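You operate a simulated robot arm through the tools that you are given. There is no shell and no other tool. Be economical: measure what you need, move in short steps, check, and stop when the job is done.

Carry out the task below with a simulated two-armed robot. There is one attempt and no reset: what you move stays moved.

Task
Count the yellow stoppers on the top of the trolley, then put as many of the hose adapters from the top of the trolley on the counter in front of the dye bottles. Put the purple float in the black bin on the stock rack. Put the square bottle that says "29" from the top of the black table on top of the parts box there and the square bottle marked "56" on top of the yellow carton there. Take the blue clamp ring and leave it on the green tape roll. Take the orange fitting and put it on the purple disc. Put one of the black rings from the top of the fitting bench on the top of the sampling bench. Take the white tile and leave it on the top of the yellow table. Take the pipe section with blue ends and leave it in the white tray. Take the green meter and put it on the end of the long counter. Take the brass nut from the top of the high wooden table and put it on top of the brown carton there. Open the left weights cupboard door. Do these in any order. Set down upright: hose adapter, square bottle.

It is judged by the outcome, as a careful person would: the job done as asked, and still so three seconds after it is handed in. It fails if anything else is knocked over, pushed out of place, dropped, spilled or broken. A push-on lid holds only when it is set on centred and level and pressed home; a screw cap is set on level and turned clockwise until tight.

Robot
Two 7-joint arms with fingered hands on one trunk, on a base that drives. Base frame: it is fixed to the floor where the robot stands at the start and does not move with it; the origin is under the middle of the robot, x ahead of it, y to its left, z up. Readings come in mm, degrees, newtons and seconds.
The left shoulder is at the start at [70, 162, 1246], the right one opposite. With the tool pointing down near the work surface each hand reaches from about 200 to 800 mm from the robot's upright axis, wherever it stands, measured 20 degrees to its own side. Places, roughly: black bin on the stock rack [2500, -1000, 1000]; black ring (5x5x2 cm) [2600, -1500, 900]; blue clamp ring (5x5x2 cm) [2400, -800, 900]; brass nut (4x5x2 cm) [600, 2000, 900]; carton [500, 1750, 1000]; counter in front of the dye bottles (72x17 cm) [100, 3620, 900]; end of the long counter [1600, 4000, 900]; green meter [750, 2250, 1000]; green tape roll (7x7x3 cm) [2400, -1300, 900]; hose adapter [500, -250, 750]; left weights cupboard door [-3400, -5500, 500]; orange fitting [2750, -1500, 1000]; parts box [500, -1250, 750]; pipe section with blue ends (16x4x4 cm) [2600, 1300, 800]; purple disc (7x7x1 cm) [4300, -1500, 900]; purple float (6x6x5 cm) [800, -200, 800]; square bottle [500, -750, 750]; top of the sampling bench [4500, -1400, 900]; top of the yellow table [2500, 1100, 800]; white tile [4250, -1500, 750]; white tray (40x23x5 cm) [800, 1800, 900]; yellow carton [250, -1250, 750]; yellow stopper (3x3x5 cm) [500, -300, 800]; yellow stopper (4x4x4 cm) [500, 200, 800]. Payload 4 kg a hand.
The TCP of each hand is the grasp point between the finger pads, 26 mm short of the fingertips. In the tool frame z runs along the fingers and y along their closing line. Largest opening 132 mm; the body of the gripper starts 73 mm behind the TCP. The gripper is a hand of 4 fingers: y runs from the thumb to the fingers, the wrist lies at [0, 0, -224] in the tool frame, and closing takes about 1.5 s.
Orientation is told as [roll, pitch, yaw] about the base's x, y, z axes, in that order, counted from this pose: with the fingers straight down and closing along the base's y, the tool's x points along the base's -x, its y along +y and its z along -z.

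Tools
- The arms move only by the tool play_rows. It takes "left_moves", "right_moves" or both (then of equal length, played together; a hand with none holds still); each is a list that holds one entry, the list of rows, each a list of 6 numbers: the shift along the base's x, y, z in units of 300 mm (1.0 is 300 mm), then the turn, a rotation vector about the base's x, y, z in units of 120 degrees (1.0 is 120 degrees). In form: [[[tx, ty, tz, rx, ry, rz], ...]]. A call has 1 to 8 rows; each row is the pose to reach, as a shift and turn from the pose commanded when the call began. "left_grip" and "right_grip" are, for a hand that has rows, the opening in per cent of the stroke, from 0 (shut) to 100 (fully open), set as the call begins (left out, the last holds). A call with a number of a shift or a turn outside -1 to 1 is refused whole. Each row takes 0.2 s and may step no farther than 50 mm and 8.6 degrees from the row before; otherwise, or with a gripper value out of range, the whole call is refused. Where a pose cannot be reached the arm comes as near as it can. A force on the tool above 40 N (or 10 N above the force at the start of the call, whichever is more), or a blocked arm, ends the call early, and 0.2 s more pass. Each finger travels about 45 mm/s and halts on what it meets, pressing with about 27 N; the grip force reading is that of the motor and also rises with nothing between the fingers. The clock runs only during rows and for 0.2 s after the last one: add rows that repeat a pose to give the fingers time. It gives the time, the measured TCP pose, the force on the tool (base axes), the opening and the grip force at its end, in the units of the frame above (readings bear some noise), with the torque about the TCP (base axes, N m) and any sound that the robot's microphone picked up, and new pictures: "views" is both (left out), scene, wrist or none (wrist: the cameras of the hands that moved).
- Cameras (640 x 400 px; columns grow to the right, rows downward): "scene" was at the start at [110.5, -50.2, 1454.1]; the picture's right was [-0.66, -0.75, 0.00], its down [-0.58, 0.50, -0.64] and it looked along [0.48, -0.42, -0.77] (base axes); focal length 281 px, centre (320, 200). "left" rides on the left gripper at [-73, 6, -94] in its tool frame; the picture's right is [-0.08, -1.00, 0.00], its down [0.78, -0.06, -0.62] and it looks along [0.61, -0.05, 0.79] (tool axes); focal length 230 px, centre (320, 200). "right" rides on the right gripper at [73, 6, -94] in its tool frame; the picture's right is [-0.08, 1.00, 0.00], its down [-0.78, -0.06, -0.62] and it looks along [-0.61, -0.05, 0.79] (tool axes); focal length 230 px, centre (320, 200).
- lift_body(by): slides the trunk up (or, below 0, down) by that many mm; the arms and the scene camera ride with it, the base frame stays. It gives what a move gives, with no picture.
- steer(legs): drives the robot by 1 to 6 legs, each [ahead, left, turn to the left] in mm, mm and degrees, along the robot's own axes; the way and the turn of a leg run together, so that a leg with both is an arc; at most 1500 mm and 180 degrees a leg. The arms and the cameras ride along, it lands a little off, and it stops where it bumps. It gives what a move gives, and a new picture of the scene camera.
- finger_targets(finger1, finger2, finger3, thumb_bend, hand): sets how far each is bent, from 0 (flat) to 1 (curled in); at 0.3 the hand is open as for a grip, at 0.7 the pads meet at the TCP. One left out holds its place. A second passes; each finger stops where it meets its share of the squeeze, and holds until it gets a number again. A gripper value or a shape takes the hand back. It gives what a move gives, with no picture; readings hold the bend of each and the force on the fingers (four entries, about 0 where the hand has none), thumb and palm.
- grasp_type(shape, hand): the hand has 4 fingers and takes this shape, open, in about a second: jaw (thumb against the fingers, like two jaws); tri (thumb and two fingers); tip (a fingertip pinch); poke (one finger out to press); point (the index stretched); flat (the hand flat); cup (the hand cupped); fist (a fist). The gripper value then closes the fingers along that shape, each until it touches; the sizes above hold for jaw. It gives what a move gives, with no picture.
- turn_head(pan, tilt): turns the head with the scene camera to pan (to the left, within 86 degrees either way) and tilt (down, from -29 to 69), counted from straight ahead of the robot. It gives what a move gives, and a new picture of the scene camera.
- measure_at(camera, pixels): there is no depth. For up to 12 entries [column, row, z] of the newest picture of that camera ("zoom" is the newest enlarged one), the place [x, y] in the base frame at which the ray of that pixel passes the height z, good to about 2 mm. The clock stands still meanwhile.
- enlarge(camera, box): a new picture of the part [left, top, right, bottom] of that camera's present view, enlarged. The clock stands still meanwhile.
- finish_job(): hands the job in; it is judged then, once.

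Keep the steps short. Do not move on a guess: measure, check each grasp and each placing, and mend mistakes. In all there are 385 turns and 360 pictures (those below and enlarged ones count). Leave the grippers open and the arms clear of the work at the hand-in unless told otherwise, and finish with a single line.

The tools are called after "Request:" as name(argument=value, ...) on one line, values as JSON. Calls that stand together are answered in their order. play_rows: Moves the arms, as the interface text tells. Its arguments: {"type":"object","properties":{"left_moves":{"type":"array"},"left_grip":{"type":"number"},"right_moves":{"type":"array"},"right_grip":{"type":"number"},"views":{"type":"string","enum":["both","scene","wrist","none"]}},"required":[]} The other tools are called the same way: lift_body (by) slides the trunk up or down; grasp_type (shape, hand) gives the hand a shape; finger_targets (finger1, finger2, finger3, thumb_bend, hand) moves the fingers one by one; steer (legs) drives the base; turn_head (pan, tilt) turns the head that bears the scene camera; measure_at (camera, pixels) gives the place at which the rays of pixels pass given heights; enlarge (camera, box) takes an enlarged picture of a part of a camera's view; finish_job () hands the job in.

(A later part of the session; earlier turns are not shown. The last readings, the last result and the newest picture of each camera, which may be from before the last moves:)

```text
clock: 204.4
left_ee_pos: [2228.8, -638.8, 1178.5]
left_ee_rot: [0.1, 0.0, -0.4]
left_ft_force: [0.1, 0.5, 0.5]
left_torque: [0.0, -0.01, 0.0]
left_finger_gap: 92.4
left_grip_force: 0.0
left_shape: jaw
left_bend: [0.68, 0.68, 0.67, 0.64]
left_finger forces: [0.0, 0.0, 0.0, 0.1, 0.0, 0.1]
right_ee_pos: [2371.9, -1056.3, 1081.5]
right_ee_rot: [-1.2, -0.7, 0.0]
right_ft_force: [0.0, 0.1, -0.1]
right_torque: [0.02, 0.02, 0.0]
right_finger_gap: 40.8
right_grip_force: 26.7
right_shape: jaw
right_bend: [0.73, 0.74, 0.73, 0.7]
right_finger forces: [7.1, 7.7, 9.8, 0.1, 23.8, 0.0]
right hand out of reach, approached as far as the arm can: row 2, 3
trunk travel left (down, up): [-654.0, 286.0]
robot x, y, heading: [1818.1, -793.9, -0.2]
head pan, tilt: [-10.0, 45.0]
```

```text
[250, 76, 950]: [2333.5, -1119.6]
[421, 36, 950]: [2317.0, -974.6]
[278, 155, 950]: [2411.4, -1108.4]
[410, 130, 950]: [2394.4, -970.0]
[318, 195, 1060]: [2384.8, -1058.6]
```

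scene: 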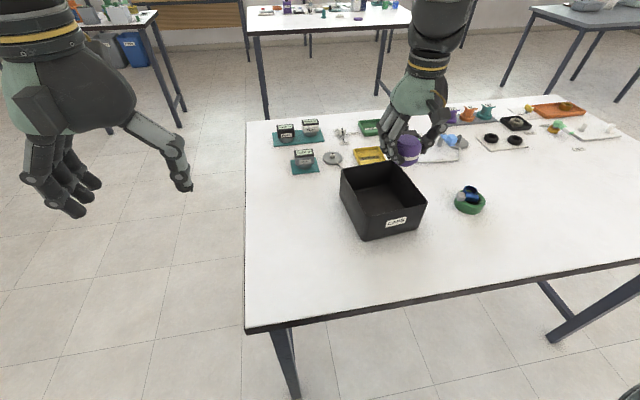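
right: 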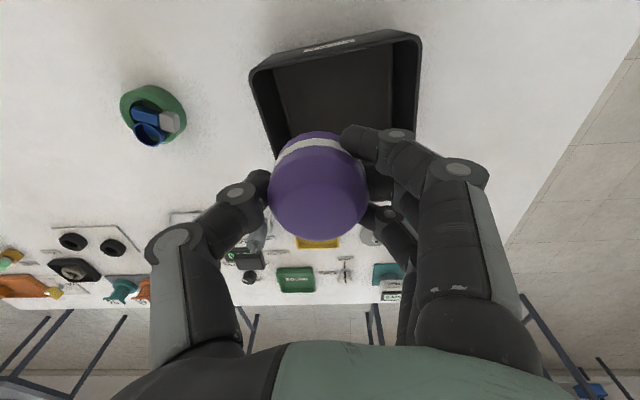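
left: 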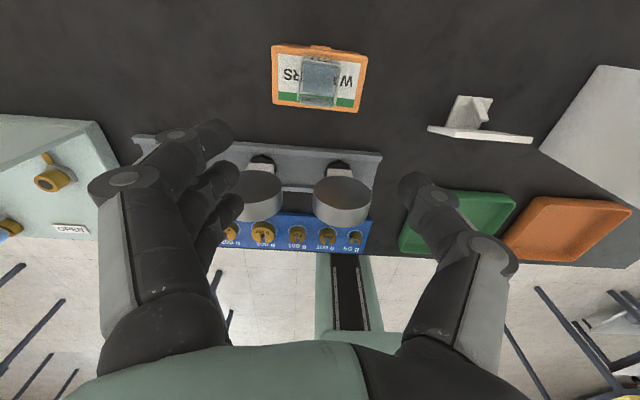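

Request:
play_rows(right_moves=[[[0.03, 0.03, -0.12, 0, 0, 0], [0.06, 0.035, -0.24, 0, 0, 0], [0.08, 0.035, -0.34, 0, 0, 0]]], views="both")

```text
clock: 205.2
left_ee_pos: [2228.2, -638.3, 1179.7]
left_ee_rot: [0.1, -0.1, -0.5]
left_ft_force: [-0.5, -0.8, 0.1]
left_torque: [-0.03, 0.03, -0.02]
left_finger_gap: 92.0
left_grip_force: 0.0
left_shape: jaw
left_bend: [0.68, 0.68, 0.67, 0.64]
left_finger forces: [0.0, 0.1, 0.0, 0.0, 0.0, 0.1]
right_ee_pos: [2392.5, -1045.4, 980.0]
right_ee_rot: [-1.5, -0.1, 0.0]
right_ft_force: [-0.2, 0.3, -0.2]
right_torque: [0.04, 0.02, -0.03]
right_finger_gap: 40.9
right_grip_force: 26.8
right_shape: jaw
right_bend: [0.73, 0.74, 0.73, 0.7]
right_finger forces: [7.4, 7.8, 10.2, 0.1, 23.7, 0.0]
trunk travel left (down, up): [-654.0, 286.0]
robot x, y, heading: [1820.9, -791.7, -0.5]
head pan, tilt: [-10.0, 45.0]
```

scene: 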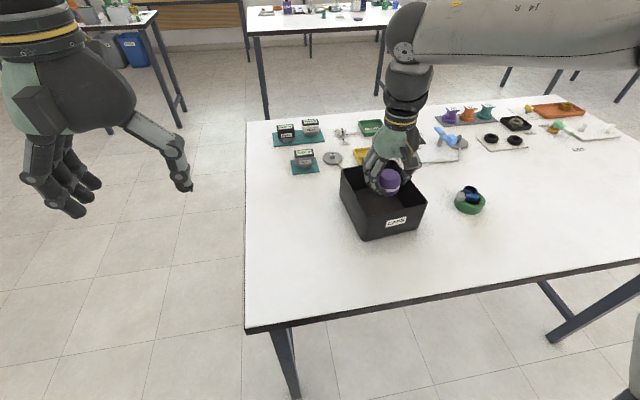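
right: 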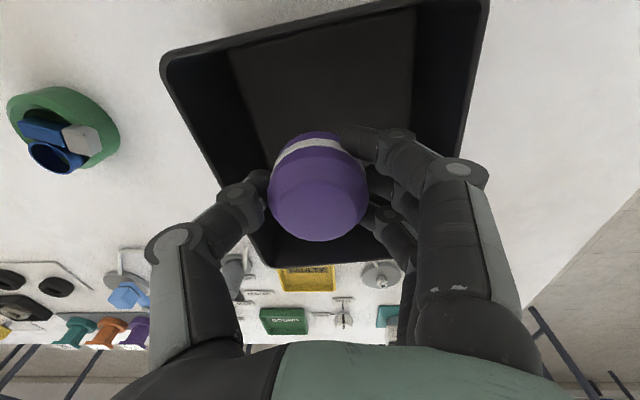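

Request:
play_rows(right_moves=[[[0.0, 0.02, -0.08, 0, 0, 0], [0.0, 0.02, -0.15, 0, 0, 0], [0, 0.02, -0.18, 0, 0, 0]]], views="none")

```text
clock: 206.0
left_ee_pos: [2227.2, -637.6, 1178.4]
left_ee_rot: [0.0, -0.1, -0.4]
left_ft_force: [1.1, 0.3, -0.3]
left_torque: [0.02, 0.01, -0.01]
left_finger_gap: 92.2
left_grip_force: 0.0
left_shape: jaw
left_bend: [0.68, 0.68, 0.67, 0.64]
left_finger forces: [0.0, 0.0, 0.0, 0.1, 0.1, 0.1]
right_ee_pos: [2393.2, -1039.2, 926.2]
right_ee_rot: [-1.5, -0.2, 0.0]
right_ft_force: [0.9, -0.6, 0.2]
right_torque: [0.01, 0.03, 0.02]
right_finger_gap: 41.0
right_grip_force: 26.8
right_shape: jaw
right_bend: [0.73, 0.74, 0.73, 0.7]
right_finger forces: [7.5, 7.8, 10.2, 0.0, 23.7, 0.0]
trunk travel left (down, up): [-654.0, 286.0]
robot x, y, heading: [1818.5, -791.5, -0.4]
head pan, tilt: [-10.0, 45.0]
```

Free, no contact. I open a bit to let the float go (bottom ≈ 20 mm above the bin floor), then lift.

Request:
play_rows(right_moves=[[[0, 0, 0, 0, 0, 0], [0, 0, 0, 0, 0, 0], [0, 0, 0, 0, 0, 0], [0, 0, 0, 0, 0, 0], [0, 0, 0, 0, 0, 0]]], right_grip=58, views="none")

Request:
play_rows(right_moves=[[[0, 0, 0.1, 0, 0, 0], [0, 0, 0.25, 0, 0, 0], [0, 0, 0.4, 0, 0, 0], [-0.1, 0, 0.52, 0, 0, 0], [-0.2, 0, 0.62, 0, 0, 0]]], views="both")

```text
clock: 207.2
left_ee_pos: [2229.2, -637.2, 1178.3]
left_ee_rot: [0.0, 0.0, -0.4]
left_ft_force: [0.4, 0.9, 0.0]
left_torque: [0.02, 0.03, 0.0]
left_finger_gap: 92.1
left_grip_force: 0.0
left_shape: jaw
left_bend: [0.68, 0.68, 0.67, 0.64]
left_finger forces: [0.1, 0.0, 0.0, 0.0, 0.0, 0.0]
right_ee_pos: [2394.0, -1040.4, 926.0]
right_ee_rot: [-1.6, -0.2, 0.0]
right_ft_force: [0.2, 0.0, 0.4]
right_torque: [0.02, 0.01, -0.03]
right_finger_gap: 76.2
right_grip_force: 0.0
right_shape: jaw
right_bend: [0.72, 0.72, 0.72, 0.7]
right_finger forces: [0.0, 0.0, 0.1, 0.1, 0.1, 0.0]
trunk travel left (down, up): [-654.0, 286.0]
robot x, y, heading: [1822.9, -791.4, -0.2]
head pan, tilt: [-10.0, 45.0]
```

```text
clock: 208.4
left_ee_pos: [2225.8, -637.3, 1178.2]
left_ee_rot: [0.0, -0.1, -0.4]
left_ft_force: [-0.1, -0.1, 0.0]
left_torque: [0.02, -0.05, 0.02]
left_finger_gap: 91.9
left_grip_force: 0.0
left_shape: jaw
left_bend: [0.68, 0.68, 0.67, 0.64]
left_finger forces: [0.0, 0.0, 0.1, 0.1, 0.0, 0.1]
right_ee_pos: [2331.4, -1040.1, 1111.8]
right_ee_rot: [-1.6, -0.3, 0.0]
right_ft_force: [0.1, 0.1, -0.6]
right_torque: [0.04, 0.01, -0.01]
right_finger_gap: 76.0
right_grip_force: 0.1
right_shape: jaw
right_bend: [0.72, 0.72, 0.72, 0.7]
right_finger forces: [0.0, 0.0, 0.0, 0.0, 0.0, 0.1]
right hand out of reach, approached as far as the arm can: row 3, 4
trunk travel left (down, up): [-654.0, 286.0]
robot x, y, heading: [1820.5, -791.0, -0.1]
head pan, tilt: [-10.0, 45.0]
```

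scene: 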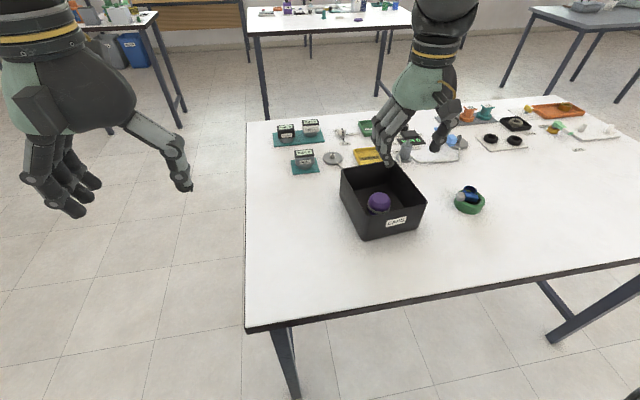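
right: 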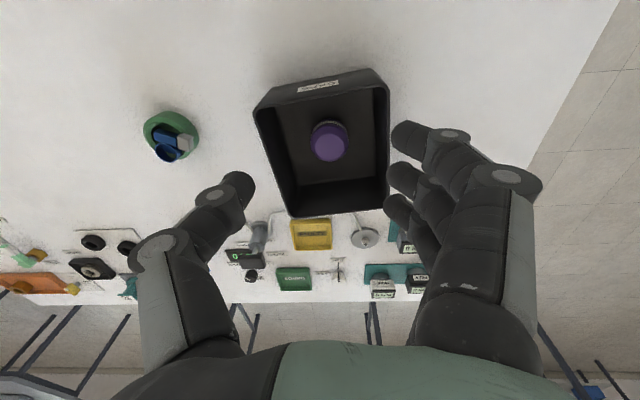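

The float is in the bin. Next I go round the bench's left end to its far side for the orange fitting and a black ring. I check the floor ahead.

Request:
measure_at(camera="scene", pixels=[[183, 123, 0], [112, 135, 0], [265, 108, 0], [402, 80, 0], [247, 10, 900], [293, 378, 0]])

Request:
steer(legs=[[-150, 0, 0], [0, 480, 0], [1480, 0, 0], [200, 0, 0]])

```text
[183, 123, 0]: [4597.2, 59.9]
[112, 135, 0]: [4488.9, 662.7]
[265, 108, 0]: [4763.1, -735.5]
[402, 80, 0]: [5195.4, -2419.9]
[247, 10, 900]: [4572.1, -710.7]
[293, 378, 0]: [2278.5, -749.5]
```

```text
clock: 220.3
left_ee_pos: [3747.9, -164.0, 1179.3]
left_ee_rot: [0.1, -0.2, -0.3]
left_ft_force: [0.8, -0.4, -0.3]
left_torque: [0.03, 0.0, -0.01]
left_finger_gap: 92.0
left_grip_force: 0.0
left_shape: jaw
left_bend: [0.68, 0.68, 0.67, 0.64]
left_finger forces: [0.0, 0.0, 0.1, 0.0, 0.0, 0.1]
right_ee_pos: [3854.7, -566.0, 1111.6]
right_ee_rot: [-1.6, -0.3, 0.1]
right_ft_force: [-0.1, 0.3, -0.3]
right_torque: [-0.01, 0.02, -0.03]
right_finger_gap: 76.1
right_grip_force: 0.1
right_shape: jaw
right_bend: [0.72, 0.72, 0.72, 0.7]
right_finger forces: [0.0, 0.1, 0.1, 0.0, 0.0, 0.0]
trunk travel left (down, up): [-654.0, 286.0]
robot x, y, heading: [3340.0, -322.6, -0.1]
head pan, tilt: [-10.0, 45.0]
```

scene: 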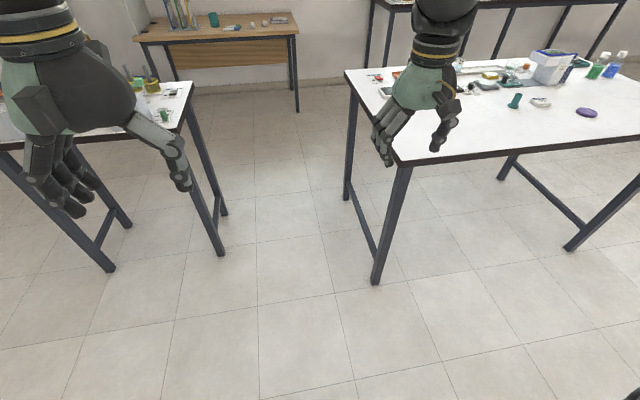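

Request:
steer(legs=[[-60, 0, 0], [0, 0, 180], [0, 960, 0]])

Request:
turn_head(pan=15, tilt=45)

```text
clock: 233.2
left_ee_pos: [2861.6, -1435.7, 1179.1]
left_ee_rot: [0.0, -0.1, 179.2]
left_ft_force: [0.1, -0.5, -0.4]
left_torque: [-0.01, -0.01, 0.0]
left_finger_gap: 92.1
left_grip_force: 0.1
left_shape: jaw
left_bend: [0.68, 0.68, 0.67, 0.64]
left_finger forces: [0.0, 0.0, 0.1, 0.1, 0.0, 0.0]
right_ee_pos: [2758.8, -1030.7, 1110.9]
right_ee_rot: [-1.4, -0.2, 179.6]
right_ft_force: [-0.3, -0.6, 0.2]
right_torque: [0.01, -0.01, -0.01]
right_finger_gap: 75.9
right_grip_force: 0.2
right_shape: jaw
right_bend: [0.72, 0.72, 0.72, 0.7]
right_finger forces: [0.0, 0.0, 0.0, 0.0, 0.1, 0.0]
trunk travel left (down, up): [-654.0, 286.0]
robot x, y, heading: [3267.8, -1279.2, 179.3]
head pan, tilt: [-10.0, 45.0]
```

scene: 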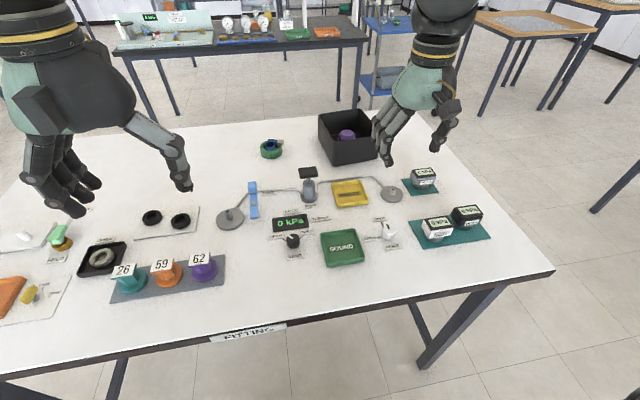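

```text
clock: 234.1
left_ee_pos: [2860.8, -1433.9, 1179.0]
left_ee_rot: [0.0, -0.1, 179.2]
left_ft_force: [0.4, 0.6, 0.1]
left_torque: [0.02, 0.0, -0.02]
left_finger_gap: 92.3
left_grip_force: 0.1
left_shape: jaw
left_bend: [0.68, 0.68, 0.67, 0.64]
left_finger forces: [0.0, 0.0, 0.0, 0.0, 0.0, 0.0]
right_ee_pos: [2759.6, -1031.0, 1112.0]
right_ee_rot: [-1.4, -0.3, 179.5]
right_ft_force: [-0.1, -0.6, 0.2]
right_torque: [-0.03, 0.03, 0.02]
right_finger_gap: 76.1
right_grip_force: 0.0
right_shape: jaw
right_bend: [0.72, 0.72, 0.72, 0.7]
right_finger forces: [0.1, 0.0, 0.1, 0.1, 0.0, 0.0]
trunk travel left (down, up): [-654.0, 286.0]
robot x, y, heading: [3269.4, -1281.3, 179.2]
head pan, tilt: [15.0, 45.0]
```

scene: 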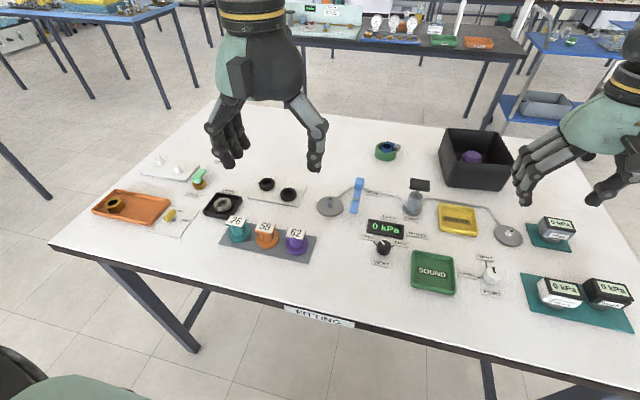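

Request:
measure_at(camera="scene", pixels=[[267, 243, 875], [266, 222, 915], [238, 238, 875], [296, 250, 875], [288, 196, 865], [267, 185, 865], [320, 312, 860]])

Request:
enlarge(camera="scene", box=[190, 160, 330, 270])

```text
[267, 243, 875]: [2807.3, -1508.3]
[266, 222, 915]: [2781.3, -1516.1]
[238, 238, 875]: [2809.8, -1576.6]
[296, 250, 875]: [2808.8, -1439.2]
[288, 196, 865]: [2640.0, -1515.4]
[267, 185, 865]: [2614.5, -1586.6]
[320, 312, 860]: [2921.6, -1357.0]
```

```text
3.64 times, centred on (260, 215) of scene
```

zoom: 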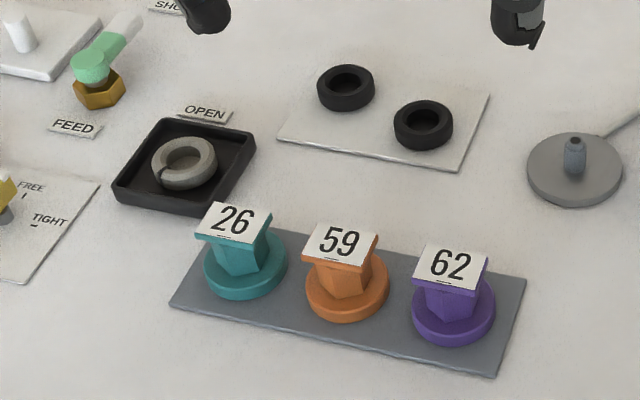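

The orange "59" is at (2807,-1508) between neighbours 68 mm away along y, so I'll close along x: yaw the left hand −90° while moving over it.

Request:
play_rows(left_moves=[[[-0.02, -0.03, -0.05, 0, 0, -0.07], [-0.05, -0.06, -0.1, 0, 0, -0.14], [-0.08, -0.09, -0.15, 0, 0, -0.21], [-0.11, -0.12, -0.2, 0, 0, -0.28], [-0.14, -0.16, -0.25, 0, 0, -0.35], [-0.17, -0.2, -0.3, 0, 0, -0.42], [-0.19, -0.24, -0.34, 0, 0, -0.49], [-0.19, -0.247, -0.38, 0, 0, -0.56]]], views="none")

Request:
play_rows(left_moves=[[[0, 0, -0.05, 0, 0, -0.07], [0, 0, -0.1, 0, 0, -0.14], [0, 0, -0.12, 0, 0, -0.19]]], left_grip=65, views="both")

```text
clock: 235.9
left_ee_pos: [2810.3, -1497.9, 1065.9]
left_ee_rot: [0.4, -0.1, 111.9]
left_ft_force: [-0.4, 0.7, 1.1]
left_torque: [-0.04, 0.0, -0.03]
left_finger_gap: 92.3
left_grip_force: 0.1
left_shape: jaw
left_bend: [0.68, 0.68, 0.67, 0.64]
left_finger forces: [0.0, 0.0, 0.0, 0.0, 0.1, 0.1]
left hand out of reach, approached as far as the arm can: row 8
right_ee_pos: [2761.9, -1026.8, 1112.7]
right_ee_rot: [-1.4, -0.3, 179.6]
right_ft_force: [-0.1, 0.6, 0.3]
right_torque: [0.02, 0.02, 0.0]
right_finger_gap: 76.2
right_grip_force: 0.1
right_shape: jaw
right_bend: [0.72, 0.72, 0.72, 0.7]
right_finger forces: [0.1, 0.1, 0.0, 0.0, 0.0, 0.0]
trunk travel left (down, up): [-654.0, 286.0]
robot x, y, heading: [3270.9, -1280.3, 179.3]
head pan, tilt: [15.0, 45.0]
```

```text
clock: 236.7
left_ee_pos: [2858.8, -1421.1, 1016.0]
left_ee_rot: [0.0, 0.0, 89.6]
left_ft_force: [-0.3, 0.2, -0.1]
left_torque: [0.02, 0.0, 0.01]
left_finger_gap: 86.2
left_grip_force: 0.0
left_shape: jaw
left_bend: [0.7, 0.7, 0.7, 0.67]
left_finger forces: [0.0, 0.1, 0.0, 0.0, 0.0, 0.0]
left hand out of reach, approached as far as the arm can: row 1, 2, 3
right_ee_pos: [2759.1, -1030.6, 1111.8]
right_ee_rot: [-1.6, -0.4, 179.6]
right_ft_force: [-0.1, -0.4, -0.2]
right_torque: [0.0, 0.02, -0.04]
right_finger_gap: 75.9
right_grip_force: 0.0
right_shape: jaw
right_bend: [0.72, 0.72, 0.72, 0.7]
right_finger forces: [0.0, 0.1, 0.0, 0.1, 0.0, 0.0]
trunk travel left (down, up): [-654.0, 286.0]
robot x, y, heading: [3271.4, -1281.0, 179.4]
head pan, tilt: [15.0, 45.0]
```

scene: 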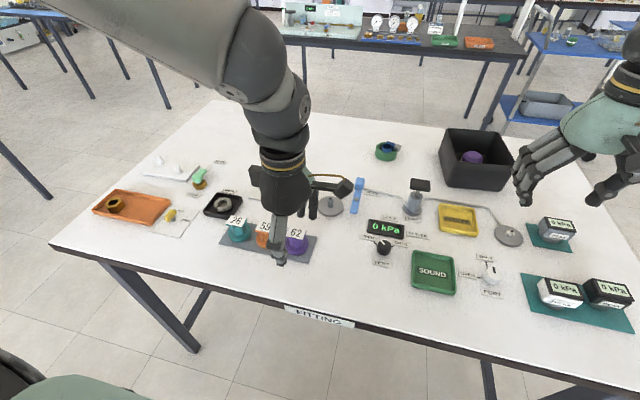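
left: 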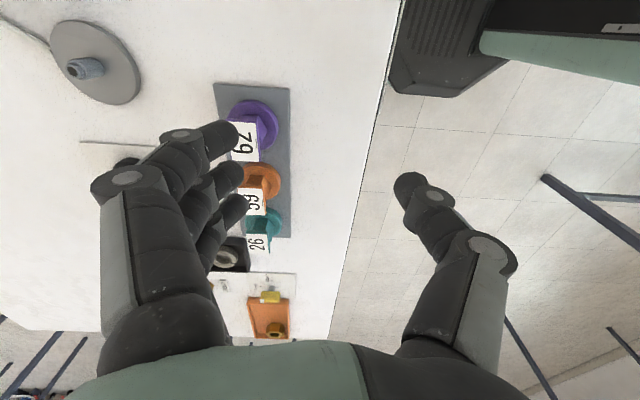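

Yaw −90° works at this hand position; so I move the base instead: forward 50, left 87.

Request:
steer(legs=[[50, 87, 0]])

Request:
enlarge(camera="left", box=[200, 50, 400, 250])

```text
clock: 237.9
left_ee_pos: [2806.8, -1509.3, 1016.7]
left_ee_rot: [0.2, 0.1, 89.5]
left_ft_force: [0.4, -0.7, 0.3]
left_torque: [0.0, 0.01, -0.04]
left_finger_gap: 85.8
left_grip_force: 0.1
left_shape: jaw
left_bend: [0.7, 0.7, 0.7, 0.67]
left_finger forces: [0.0, 0.0, 0.1, 0.1, 0.0, 0.0]
right_ee_pos: [2709.1, -1116.1, 1111.7]
right_ee_rot: [-1.5, -0.3, 179.6]
right_ft_force: [0.2, -0.8, -0.6]
right_torque: [-0.03, 0.02, -0.02]
right_finger_gap: 75.9
right_grip_force: 0.0
right_shape: jaw
right_bend: [0.72, 0.72, 0.72, 0.7]
right_finger forces: [0.1, 0.0, 0.1, 0.0, 0.0, 0.1]
trunk travel left (down, up): [-654.0, 286.0]
robot x, y, heading: [3215.6, -1367.0, 179.2]
head pan, tilt: [15.0, 45.0]
```

scene: 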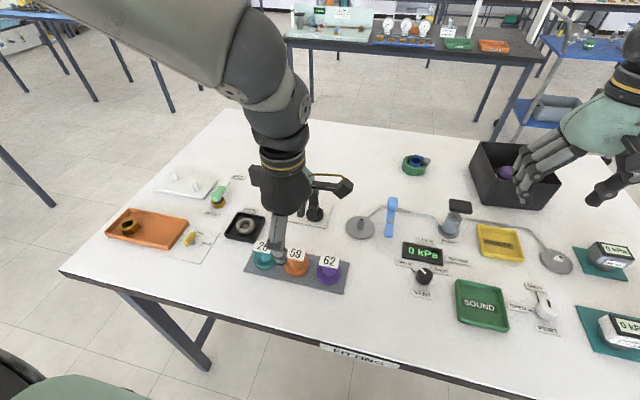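

```text
2.00 times, centred on (300, 150) of left
```

zoom: 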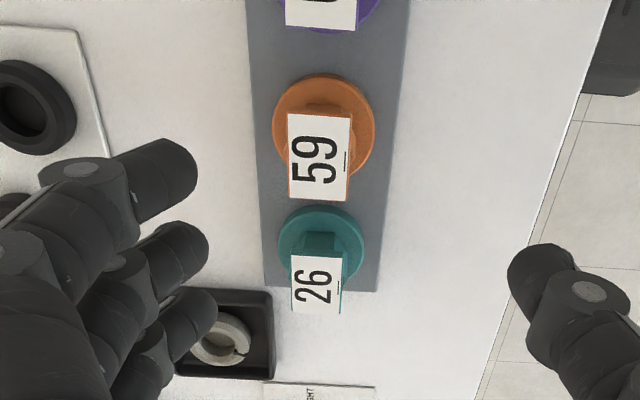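

Request:
measure_at(camera="zoom", pixels=[[323, 126, 875], [272, 126, 875], [375, 126, 875], [319, 157, 900], [319, 157, 915], [288, 157, 910], [350, 157, 910]])

```text
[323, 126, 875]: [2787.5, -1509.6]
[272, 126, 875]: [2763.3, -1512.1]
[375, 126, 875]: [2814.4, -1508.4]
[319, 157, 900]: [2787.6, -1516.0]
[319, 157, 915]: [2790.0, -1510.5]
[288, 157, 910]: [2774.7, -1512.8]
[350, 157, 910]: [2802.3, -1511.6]
```

Fitting centre (2788,-1510), label top ≈915. I lower to z 912 over it.

Request:
play_rows(left_moves=[[[-0.03, -0.005, -0.1, 0, 0, 0], [-0.063, -0.005, -0.2, 0, 0, 0], [-0.063, -0.005, -0.28, 0, 0, 0], [-0.063, -0.005, -0.345, 0, 0, 0]]], left_grip=60, views="both")

```text
clock: 238.9
left_ee_pos: [2793.9, -1501.4, 912.8]
left_ee_rot: [0.2, 0.0, 89.7]
left_ft_force: [0.1, 0.2, 0.4]
left_torque: [-0.01, -0.01, 0.01]
left_finger_gap: 79.8
left_grip_force: 0.0
left_shape: jaw
left_bend: [0.71, 0.71, 0.71, 0.7]
left_finger forces: [0.1, 0.1, 0.0, 0.0, 0.0, 0.0]
left hand out of reach, approached as far as the arm can: row 1, 2, 3, 4
right_ee_pos: [2707.9, -1116.8, 1110.6]
right_ee_rot: [-1.4, -0.3, 179.6]
right_ft_force: [1.0, -0.4, -0.2]
right_torque: [0.01, -0.03, -0.01]
right_finger_gap: 75.9
right_grip_force: 0.1
right_shape: jaw
right_bend: [0.72, 0.72, 0.72, 0.7]
right_finger forces: [0.0, 0.0, 0.0, 0.0, 0.0, 0.0]
trunk travel left (down, up): [-654.0, 286.0]
robot x, y, heading: [3217.7, -1366.6, 179.2]
head pan, tilt: [15.0, 45.0]
```

scene: 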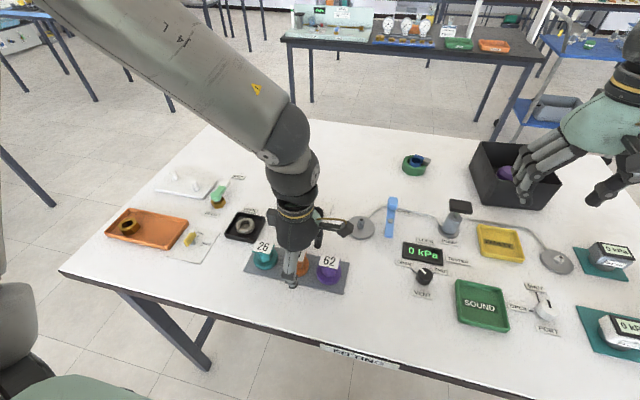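
left: 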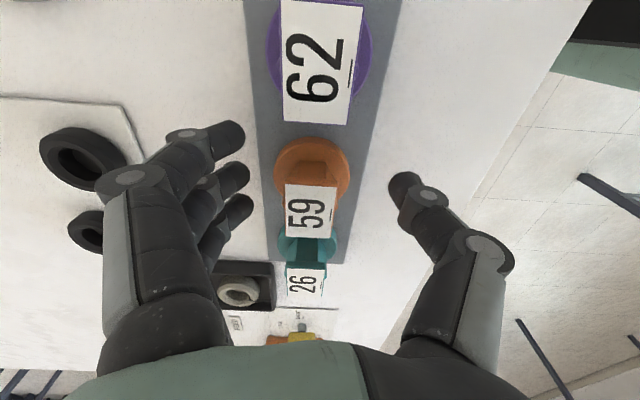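

Aligned within 6 mm. I close.

Request:
play_rows(left_moves=[[[0, 0, 0, 0, 0, 0], [0, 0, 0, 0, 0, 0], [0, 0, 0, 0, 0, 0], [0, 0, 0, 0, 0, 0], [0, 0, 0, 0, 0, 0], [0, 0, 0, 0, 0, 0], [0, 0, 0, 0, 0, 0], [0, 0, 0, 0, 0, 0]]], left_grip=0, views="wrist")

```text
clock: 240.7
left_ee_pos: [2794.0, -1502.6, 912.7]
left_ee_rot: [0.2, 0.1, 89.8]
left_ft_force: [-0.3, -0.3, 1.3]
left_torque: [-0.03, 0.01, 0.01]
left_finger_gap: 13.4
left_grip_force: 27.0
left_shape: jaw
left_bend: [0.68, 0.73, 0.72, 0.71]
left_finger forces: [0.1, 8.4, 12.3, 0.0, 22.3, 0.0]
right_ee_pos: [2708.2, -1116.1, 1111.1]
right_ee_rot: [-1.5, -0.3, 179.6]
right_ft_force: [0.7, -0.3, -0.1]
right_torque: [0.05, -0.01, -0.05]
right_finger_gap: 76.1
right_grip_force: 0.0
right_shape: jaw
right_bend: [0.72, 0.72, 0.72, 0.7]
right_finger forces: [0.0, 0.1, 0.0, 0.0, 0.0, 0.0]
trunk travel left (down, up): [-654.0, 286.0]
robot x, y, heading: [3220.7, -1365.5, 179.3]
head pan, tilt: [15.0, 45.0]
```

left: 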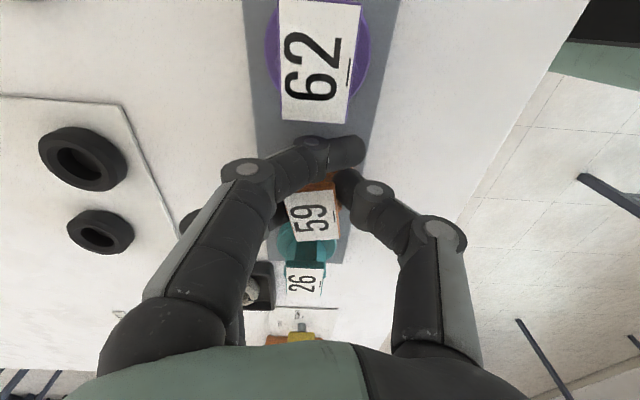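

Held. I lift it, then shift the base so the right hand can take the nearer black ring.

Request:
play_rows(left_moves=[[[0, 0, 0.06, 0, 0, 0], [0, 0, 0.2, 0, 0, 0], [0.03, 0.03, 0.35, 0, 0, 0], [0.08, 0.05, 0.5, 0, 0, 0], [0.12, 0.08, 0.6, 0, 0, 0]]], views="wrist")

Request:
steer(legs=[[0, 385, 0]])

```text
clock: 241.9
left_ee_pos: [2830.7, -1477.0, 1093.7]
left_ee_rot: [0.2, 0.1, 89.6]
left_ft_force: [0.2, -0.6, 0.1]
left_torque: [-0.02, 0.02, -0.01]
left_finger_gap: 12.8
left_grip_force: 27.1
left_shape: jaw
left_bend: [0.68, 0.73, 0.72, 0.71]
left_finger forces: [0.0, 9.2, 12.2, 0.0, 21.8, 0.0]
right_ee_pos: [2709.5, -1115.6, 1111.1]
right_ee_rot: [-1.5, -0.3, 179.5]
right_ft_force: [-0.5, 0.6, 0.5]
right_torque: [0.0, 0.0, 0.01]
right_finger_gap: 76.0
right_grip_force: 0.1
right_shape: jaw
right_bend: [0.72, 0.72, 0.72, 0.7]
right_finger forces: [0.0, 0.1, 0.1, 0.1, 0.0, 0.0]
trunk travel left (down, up): [-654.0, 286.0]
robot x, y, heading: [3217.4, -1366.7, 179.2]
head pan, tilt: [15.0, 45.0]
```

left: 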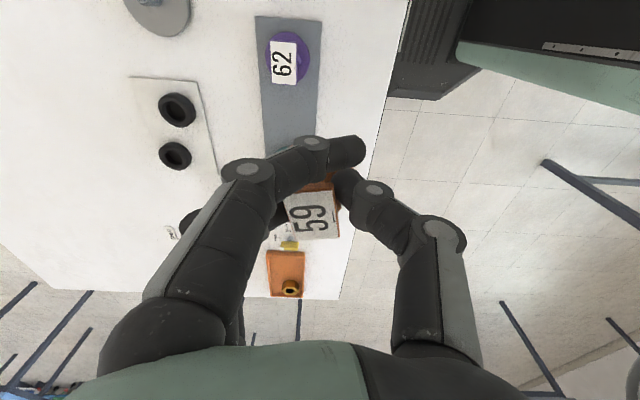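

```text
clock: 244.3
left_ee_pos: [2825.1, -1861.0, 1093.7]
left_ee_rot: [0.2, 0.1, 89.7]
left_ft_force: [-1.0, 0.4, -0.5]
left_torque: [0.0, -0.03, 0.01]
left_finger_gap: 12.8
left_grip_force: 27.6
left_shape: jaw
left_bend: [0.68, 0.73, 0.72, 0.71]
left_finger forces: [0.0, 9.1, 12.1, 0.0, 21.8, 0.0]
right_ee_pos: [2703.7, -1498.8, 1111.0]
right_ee_rot: [-1.5, -0.4, 179.7]
right_ft_force: [-0.6, 0.6, 0.5]
right_torque: [0.01, -0.02, -0.02]
right_finger_gap: 76.0
right_grip_force: 0.0
right_shape: jaw
right_bend: [0.72, 0.72, 0.72, 0.7]
right_finger forces: [0.0, 0.0, 0.0, 0.0, 0.0, 0.0]
trunk travel left (down, up): [-654.0, 286.0]
robot x, y, heading: [3209.6, -1750.6, 179.5]
head pan, tilt: [15.0, 45.0]
```

scene: 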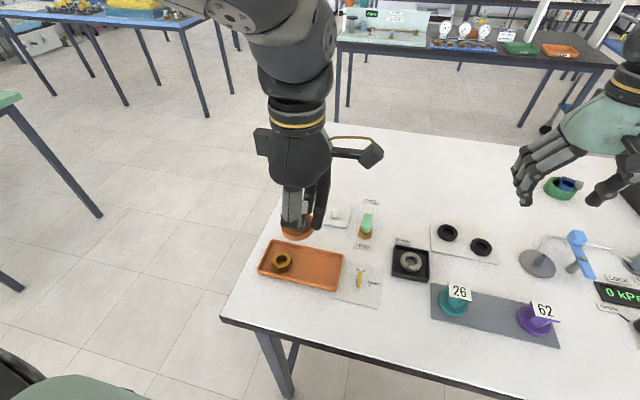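

Request:
play_rows(right_moves=[[[-0.05, -0.02, -0.12, 0, 0, 0], [-0.1, -0.04, -0.24, 0, 0, 0], [-0.15, -0.05, -0.36, 0, 0, 0], [-0.2, -0.05, -0.46, 0, 0, 0]]], right_grip=75, views="wrist")

```text
clock: 245.3
left_ee_pos: [2823.8, -1859.5, 1092.7]
left_ee_rot: [0.1, 0.1, 89.7]
left_ft_force: [0.1, 0.5, 0.5]
left_torque: [0.02, -0.05, 0.01]
left_finger_gap: 12.8
left_grip_force: 26.8
left_shape: jaw
left_bend: [0.68, 0.73, 0.72, 0.71]
left_finger forces: [0.0, 9.1, 12.1, 0.1, 21.8, 0.0]
right_ee_pos: [2641.0, -1516.0, 972.3]
right_ee_rot: [-1.5, -0.2, 179.8]
right_ft_force: [0.1, -0.4, 0.1]
right_torque: [0.01, 0.0, 0.0]
right_finger_gap: 98.6
right_grip_force: 0.1
right_shape: jaw
right_bend: [0.64, 0.64, 0.64, 0.6]
right_finger forces: [0.0, 0.0, 0.0, 0.0, 0.0, 0.0]
trunk travel left (down, up): [-654.0, 286.0]
robot x, y, heading: [3214.3, -1749.8, 179.2]
head pan, tilt: [15.0, 45.0]
```

right: 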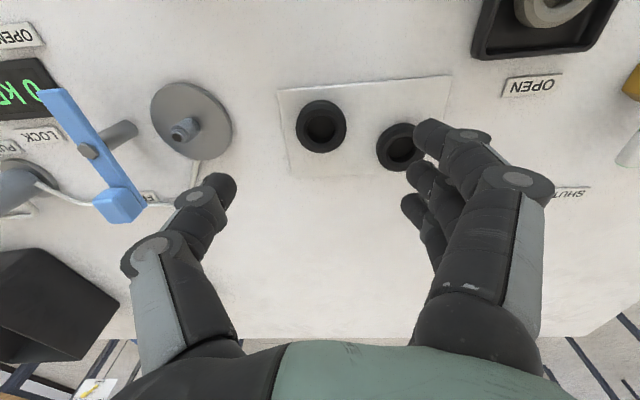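

I'll take the outer ring (399,147): fingers outside, thumb in the gap. I measure both.

Request:
measure_at(camera="right", pixels=[[399, 147, 875], [376, 148, 875], [322, 126, 875], [346, 126, 875], [296, 126, 875]])

```text
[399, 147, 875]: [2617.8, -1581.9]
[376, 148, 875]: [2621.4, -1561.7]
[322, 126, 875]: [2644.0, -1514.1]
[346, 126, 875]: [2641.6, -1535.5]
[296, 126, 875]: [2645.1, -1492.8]
```

Request:
play_rows(right_moves=[[[-0.03, -0.1, -0.02, 0, 0, 0], [-0.077, -0.223, -0.06, 0, 0, 0], [-0.077, -0.223, -0.12, 0, 0, 0], [-0.077, -0.223, -0.18, 0, 0, 0]]], right_grip=48, views="wrist")

```text
clock: 246.3
left_ee_pos: [2824.7, -1860.9, 1093.6]
left_ee_rot: [0.2, 0.0, 89.7]
left_ft_force: [-0.1, -0.3, 0.1]
left_torque: [-0.01, -0.03, -0.01]
left_finger_gap: 13.1
left_grip_force: 28.0
left_shape: jaw
left_bend: [0.68, 0.73, 0.72, 0.71]
left_finger forces: [0.1, 9.1, 12.0, 0.1, 21.7, 0.0]
right_ee_pos: [2663.2, -1538.6, 932.0]
right_ee_rot: [-1.3, -0.6, 179.7]
right_ft_force: [0.3, 0.7, 0.8]
right_torque: [-0.03, -0.01, 0.02]
right_finger_gap: 64.3
right_grip_force: 0.0
right_shape: jaw
right_bend: [0.73, 0.73, 0.73, 0.7]
right_finger forces: [0.0, 0.0, 0.0, 0.1, 0.1, 0.0]
right hand out of reach, approached as far as the arm can: row 1, 2, 3, 4
trunk travel left (down, up): [-654.0, 286.0]
robot x, y, heading: [3213.5, -1748.7, 179.2]
head pan, tilt: [15.0, 45.0]
```

right: 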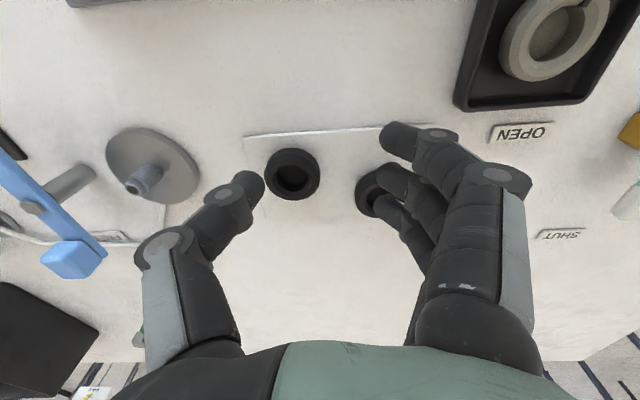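

Inward reach is the limit, so I move the base left 68 and forward 22, keeping the hand high.

Request:
play_rows(right_moves=[[[-0.0, 0.02, 0.1, 0, 0, 0], [-0.03, 0.06, 0.15, 0, 0, 0], [-0.07, 0.1, 0.15, 0, 0, 0]]], views="none")

Request:
steer(legs=[[22, 68, 0]])

```text
clock: 247.1
left_ee_pos: [2824.9, -1860.3, 1092.8]
left_ee_rot: [0.1, -0.1, 89.7]
left_ft_force: [0.8, -0.2, -0.1]
left_torque: [-0.01, 0.01, 0.0]
left_finger_gap: 12.7
left_grip_force: 27.1
left_shape: jaw
left_bend: [0.68, 0.73, 0.72, 0.71]
left_finger forces: [0.0, 9.1, 12.1, 0.0, 21.8, 0.0]
right_ee_pos: [2640.2, -1505.9, 976.6]
right_ee_rot: [-1.5, -0.1, 179.7]
right_ft_force: [0.1, -0.7, -0.3]
right_torque: [0.0, -0.01, -0.03]
right_finger_gap: 63.9
right_grip_force: 0.0
right_shape: jaw
right_bend: [0.73, 0.73, 0.73, 0.7]
right_finger forces: [0.0, 0.0, 0.0, 0.0, 0.0, 0.0]
trunk travel left (down, up): [-654.0, 286.0]
robot x, y, heading: [3217.6, -1749.5, 179.4]
head pan, tilt: [15.0, 45.0]
```

```text
clock: 248.1
left_ee_pos: [2803.1, -1925.7, 1093.5]
left_ee_rot: [0.1, 0.1, 89.7]
left_ft_force: [-0.5, 0.0, -1.1]
left_torque: [-0.01, 0.04, 0.0]
left_finger_gap: 12.8
left_grip_force: 27.1
left_shape: jaw
left_bend: [0.68, 0.73, 0.72, 0.71]
left_finger forces: [0.0, 9.1, 12.1, 0.0, 21.8, 0.0]
right_ee_pos: [2620.6, -1572.1, 976.6]
right_ee_rot: [-1.5, -0.4, 179.7]
right_ft_force: [-0.6, -0.7, -0.2]
right_torque: [0.0, 0.02, -0.02]
right_finger_gap: 64.1
right_grip_force: 0.0
right_shape: jaw
right_bend: [0.73, 0.73, 0.73, 0.7]
right_finger forces: [0.0, 0.0, 0.0, 0.1, 0.0, 0.0]
trunk travel left (down, up): [-654.0, 286.0]
robot x, y, heading: [3195.7, -1814.8, 179.1]
head pan, tilt: [15.0, 45.0]
```

scene: 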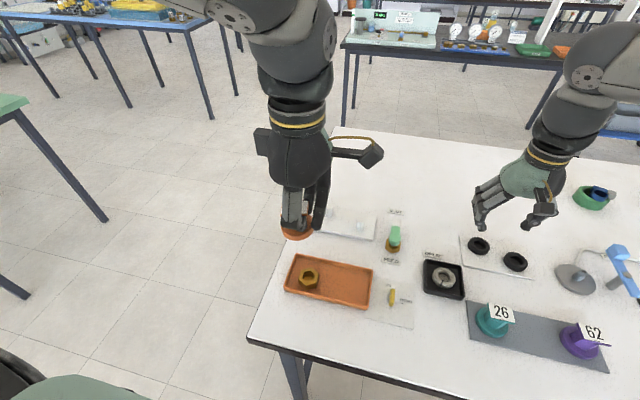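

Now the hand is at (2621,-1572). I lower toward (2618,-1583).

Request:
play_rows(right_moves=[[[-0.01, -0.037, -0.06, 0, 0, 0], [-0.01, -0.037, -0.15, 0, 0, 0], [-0.01, -0.037, -0.22, 0, 0, 0]]], views="wrist")

```text
clock: 248.9
left_ee_pos: [2803.4, -1927.1, 1093.3]
left_ee_rot: [0.2, 0.0, 89.5]
left_ft_force: [-0.1, 0.2, -0.7]
left_torque: [-0.01, 0.01, 0.03]
left_finger_gap: 12.9
left_grip_force: 26.8
left_shape: jaw
left_bend: [0.68, 0.73, 0.72, 0.71]
left_finger forces: [0.0, 9.1, 12.0, 0.0, 21.8, 0.0]
right_ee_pos: [2623.0, -1578.5, 913.0]
right_ee_rot: [-1.4, -0.3, 179.6]
right_ft_force: [0.3, -0.2, -0.7]
right_torque: [-0.02, -0.04, -0.01]
right_finger_gap: 64.2
right_grip_force: 0.1
right_shape: jaw
right_bend: [0.73, 0.73, 0.73, 0.7]
right_finger forces: [0.0, 0.0, 0.0, 0.1, 0.0, 0.1]
right hand out of reach, approached as far as the arm can: row 2, 3
trunk travel left (down, up): [-654.0, 286.0]
robot x, y, heading: [3190.8, -1818.4, 179.4]
head pan, tilt: [15.0, 45.0]
```

right: 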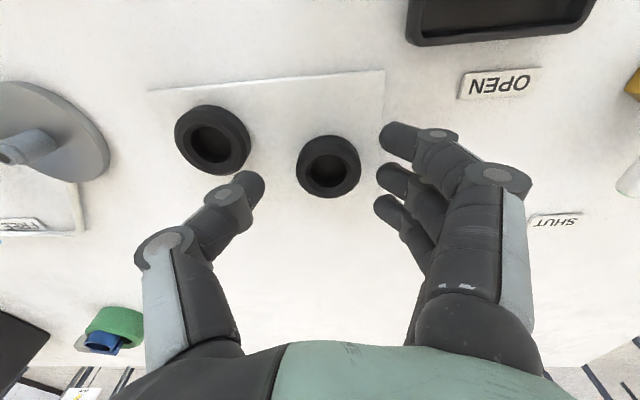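

Request:
steer(legs=[[8, 12, 0]])

Request:
play_rows(right_moves=[[[0, 0, -0.01, 0, 0, 0], [0, 0, -0.03, 0, 0, 0]]], right_grip=43, views="wrist")

```text
clock: 249.7
left_ee_pos: [2797.5, -1935.7, 1094.2]
left_ee_rot: [0.3, 0.2, 89.6]
left_ft_force: [0.4, 0.8, -1.5]
left_torque: [0.02, 0.0, 0.01]
left_finger_gap: 12.9
left_grip_force: 26.6
left_shape: jaw
left_bend: [0.68, 0.73, 0.72, 0.71]
left_finger forces: [0.1, 9.2, 12.1, 0.0, 21.8, 0.0]
right_ee_pos: [2617.2, -1587.8, 912.9]
right_ee_rot: [-1.3, -0.4, 179.5]
right_ft_force: [0.7, 0.7, -0.1]
right_torque: [-0.01, 0.0, 0.0]
right_finger_gap: 64.0
right_grip_force: 0.2
right_shape: jaw
right_bend: [0.73, 0.73, 0.73, 0.7]
right_finger forces: [0.1, 0.1, 0.0, 0.0, 0.0, 0.0]
trunk travel left (down, up): [-654.0, 286.0]
robot x, y, heading: [3181.5, -1826.7, 179.2]
head pan, tilt: [15.0, 45.0]
```

scene: 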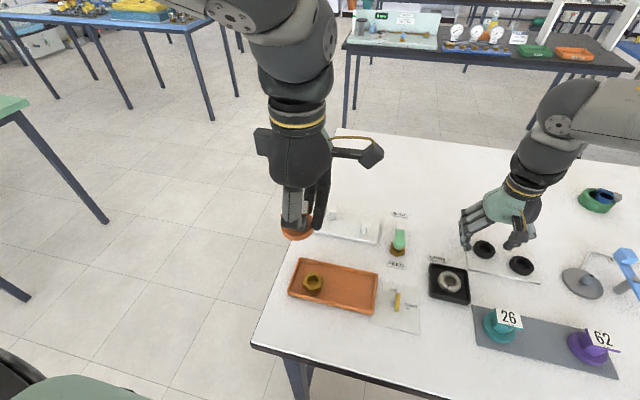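

```text
clock: 250.3
left_ee_pos: [2795.4, -1937.4, 1093.8]
left_ee_rot: [0.2, 0.1, 89.5]
left_ft_force: [-0.3, 0.1, -0.9]
left_torque: [-0.01, -0.01, 0.02]
left_finger_gap: 13.0
left_grip_force: 27.0
left_shape: jaw
left_bend: [0.68, 0.73, 0.72, 0.71]
left_finger forces: [0.1, 9.2, 12.2, 0.0, 21.8, 0.1]
right_ee_pos: [2616.3, -1587.9, 904.3]
right_ee_rot: [-1.2, -0.6, 179.5]
right_ft_force: [-0.8, -0.8, -0.2]
right_torque: [0.0, -0.02, 0.01]
right_finger_gap: 57.4
right_grip_force: 0.0
right_shape: jaw
right_bend: [0.73, 0.73, 0.73, 0.7]
right_finger forces: [0.0, 0.1, 0.1, 0.0, 0.0, 0.0]
trunk travel left (down, up): [-654.0, 286.0]
robot x, y, heading: [3184.5, -1825.8, 179.2]
head pan, tilt: [15.0, 45.0]
```

right: 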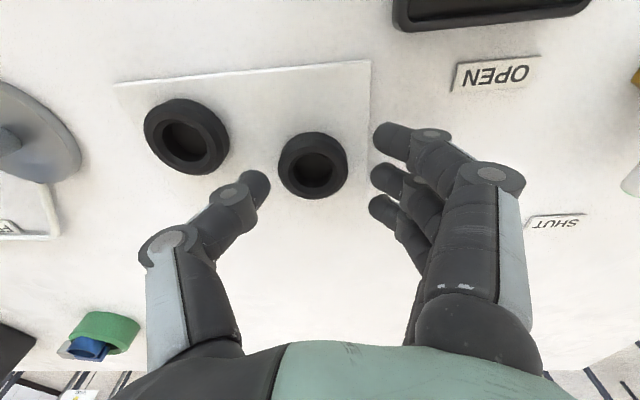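

Nicely centred with the thumb in the gap. I lower 13 mm and close.

Request:
play_rows(right_moves=[[[0, 0, -0.025, 0, 0, 0], [0, 0, -0.045, 0, 0, 0]]], views="none")

Request:
play_rows(right_moves=[[[0, 0, 0, 0, 0, 0], [0, 0, 0, 0, 0, 0], [0, 0, 0, 0, 0, 0], [0, 0, 0, 0, 0, 0], [0, 0, 0, 0, 0, 0], [0, 0, 0, 0, 0, 0]]], right_grip=0, views="wrist")

```text
clock: 250.9
left_ee_pos: [2795.5, -1939.0, 1092.9]
left_ee_rot: [0.2, 0.0, 89.5]
left_ft_force: [0.2, -0.3, -0.1]
left_torque: [0.01, 0.03, 0.03]
left_finger_gap: 13.0
left_grip_force: 27.2
left_shape: jaw
left_bend: [0.68, 0.73, 0.72, 0.71]
left_finger forces: [0.1, 9.2, 12.2, 0.0, 21.8, 0.1]
right_ee_pos: [2617.7, -1585.7, 892.4]
right_ee_rot: [-1.2, -0.5, 179.5]
right_ft_force: [0.1, 0.4, -1.0]
right_torque: [0.0, 0.0, 0.01]
right_finger_gap: 57.6
right_grip_force: 0.0
right_shape: jaw
right_bend: [0.73, 0.73, 0.73, 0.7]
right_finger forces: [0.1, 0.1, 0.1, 0.0, 0.0, 0.0]
right hand out of reach, approached as far as the arm can: row 2
trunk travel left (down, up): [-654.0, 286.0]
robot x, y, heading: [3185.6, -1827.4, 179.8]
head pan, tilt: [15.0, 45.0]
```

```text
clock: 252.3
left_ee_pos: [2795.9, -1939.6, 1093.2]
left_ee_rot: [0.2, 0.0, 89.6]
left_ft_force: [-0.5, 0.3, -0.3]
left_torque: [0.03, -0.01, 0.02]
left_finger_gap: 12.8
left_grip_force: 27.0
left_shape: jaw
left_bend: [0.68, 0.73, 0.72, 0.71]
left_finger forces: [0.0, 9.2, 12.2, 0.0, 21.9, 0.1]
right_ee_pos: [2618.4, -1588.4, 893.0]
right_ee_rot: [-1.2, -0.6, 179.5]
right_ft_force: [-0.1, -9.0, 1.4]
right_torque: [-0.27, 0.0, -0.15]
right_finger_gap: 34.0
right_grip_force: 26.9
right_shape: jaw
right_bend: [0.73, 0.72, 0.74, 0.71]
right_finger forces: [9.4, 13.8, 5.9, 0.1, 21.1, 0.1]
trunk travel left (down, up): [-654.0, 286.0]
robot x, y, heading: [3186.2, -1827.7, 179.2]
head pan, tilt: [15.0, 45.0]
```

right: 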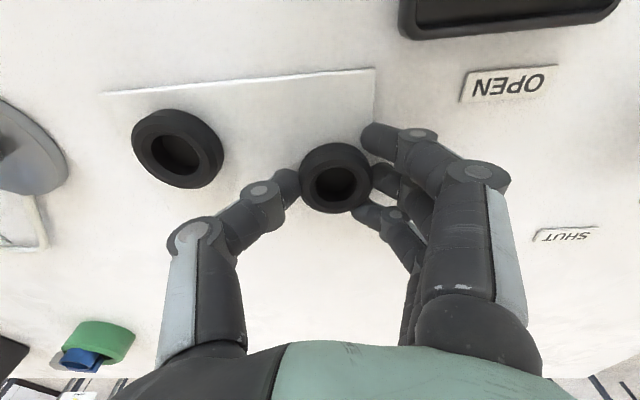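

Gripped by all three fingers. I lift and check.

Request:
play_rows(right_moves=[[[0, 0, 0.04, 0, 0, 0], [0, 0, 0.15, 0, 0, 0], [0.03, 0.03, 0.3, 0, 0, 0], [0.1, 0.06, 0.45, 0, 0, 0], [0.2, 0.08, 0.55, 0, 0, 0], [0.32, 0.1, 0.65, 0, 0, 0]]], views="both")

```text
refused: row 4 steps farther than a row can; nothing moved
```

Request:
play_rows(right_moves=[[[0, 0, 0.04, 0, 0, 0], [0, 0, 0.15, 0, 0, 0], [0.03, 0.03, 0.29, 0, 0, 0], [0.1, 0.06, 0.41, 0, 0, 0], [0.2, 0.08, 0.52, 0, 0, 0], [0.32, 0.1, 0.6, 0, 0, 0]]], views="wrist")

```text
clock: 253.7
left_ee_pos: [2797.0, -1938.1, 1094.5]
left_ee_rot: [0.4, 0.1, 89.5]
left_ft_force: [-0.3, 0.0, -0.2]
left_torque: [-0.02, 0.04, 0.01]
left_finger_gap: 12.8
left_grip_force: 27.1
left_shape: jaw
left_bend: [0.68, 0.73, 0.72, 0.71]
left_finger forces: [0.0, 9.3, 12.2, 0.1, 21.8, 0.0]
right_ee_pos: [2717.1, -1558.0, 1073.0]
right_ee_rot: [-1.5, -0.6, 179.5]
right_ft_force: [0.5, -0.1, 0.2]
right_torque: [0.04, 0.02, 0.04]
right_finger_gap: 32.3
right_grip_force: 27.3
right_shape: jaw
right_bend: [0.75, 0.72, 0.74, 0.71]
right_finger forces: [4.7, 12.5, 6.3, 0.0, 23.2, 0.1]
trunk travel left (down, up): [-654.0, 286.0]
robot x, y, heading: [3180.5, -1826.4, 179.6]
head pan, tilt: [15.0, 45.0]
```

right: 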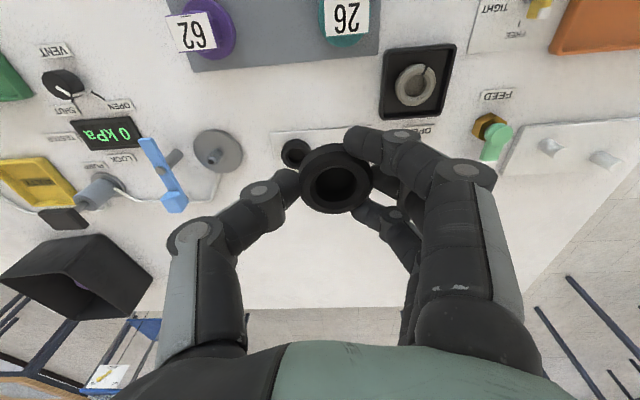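

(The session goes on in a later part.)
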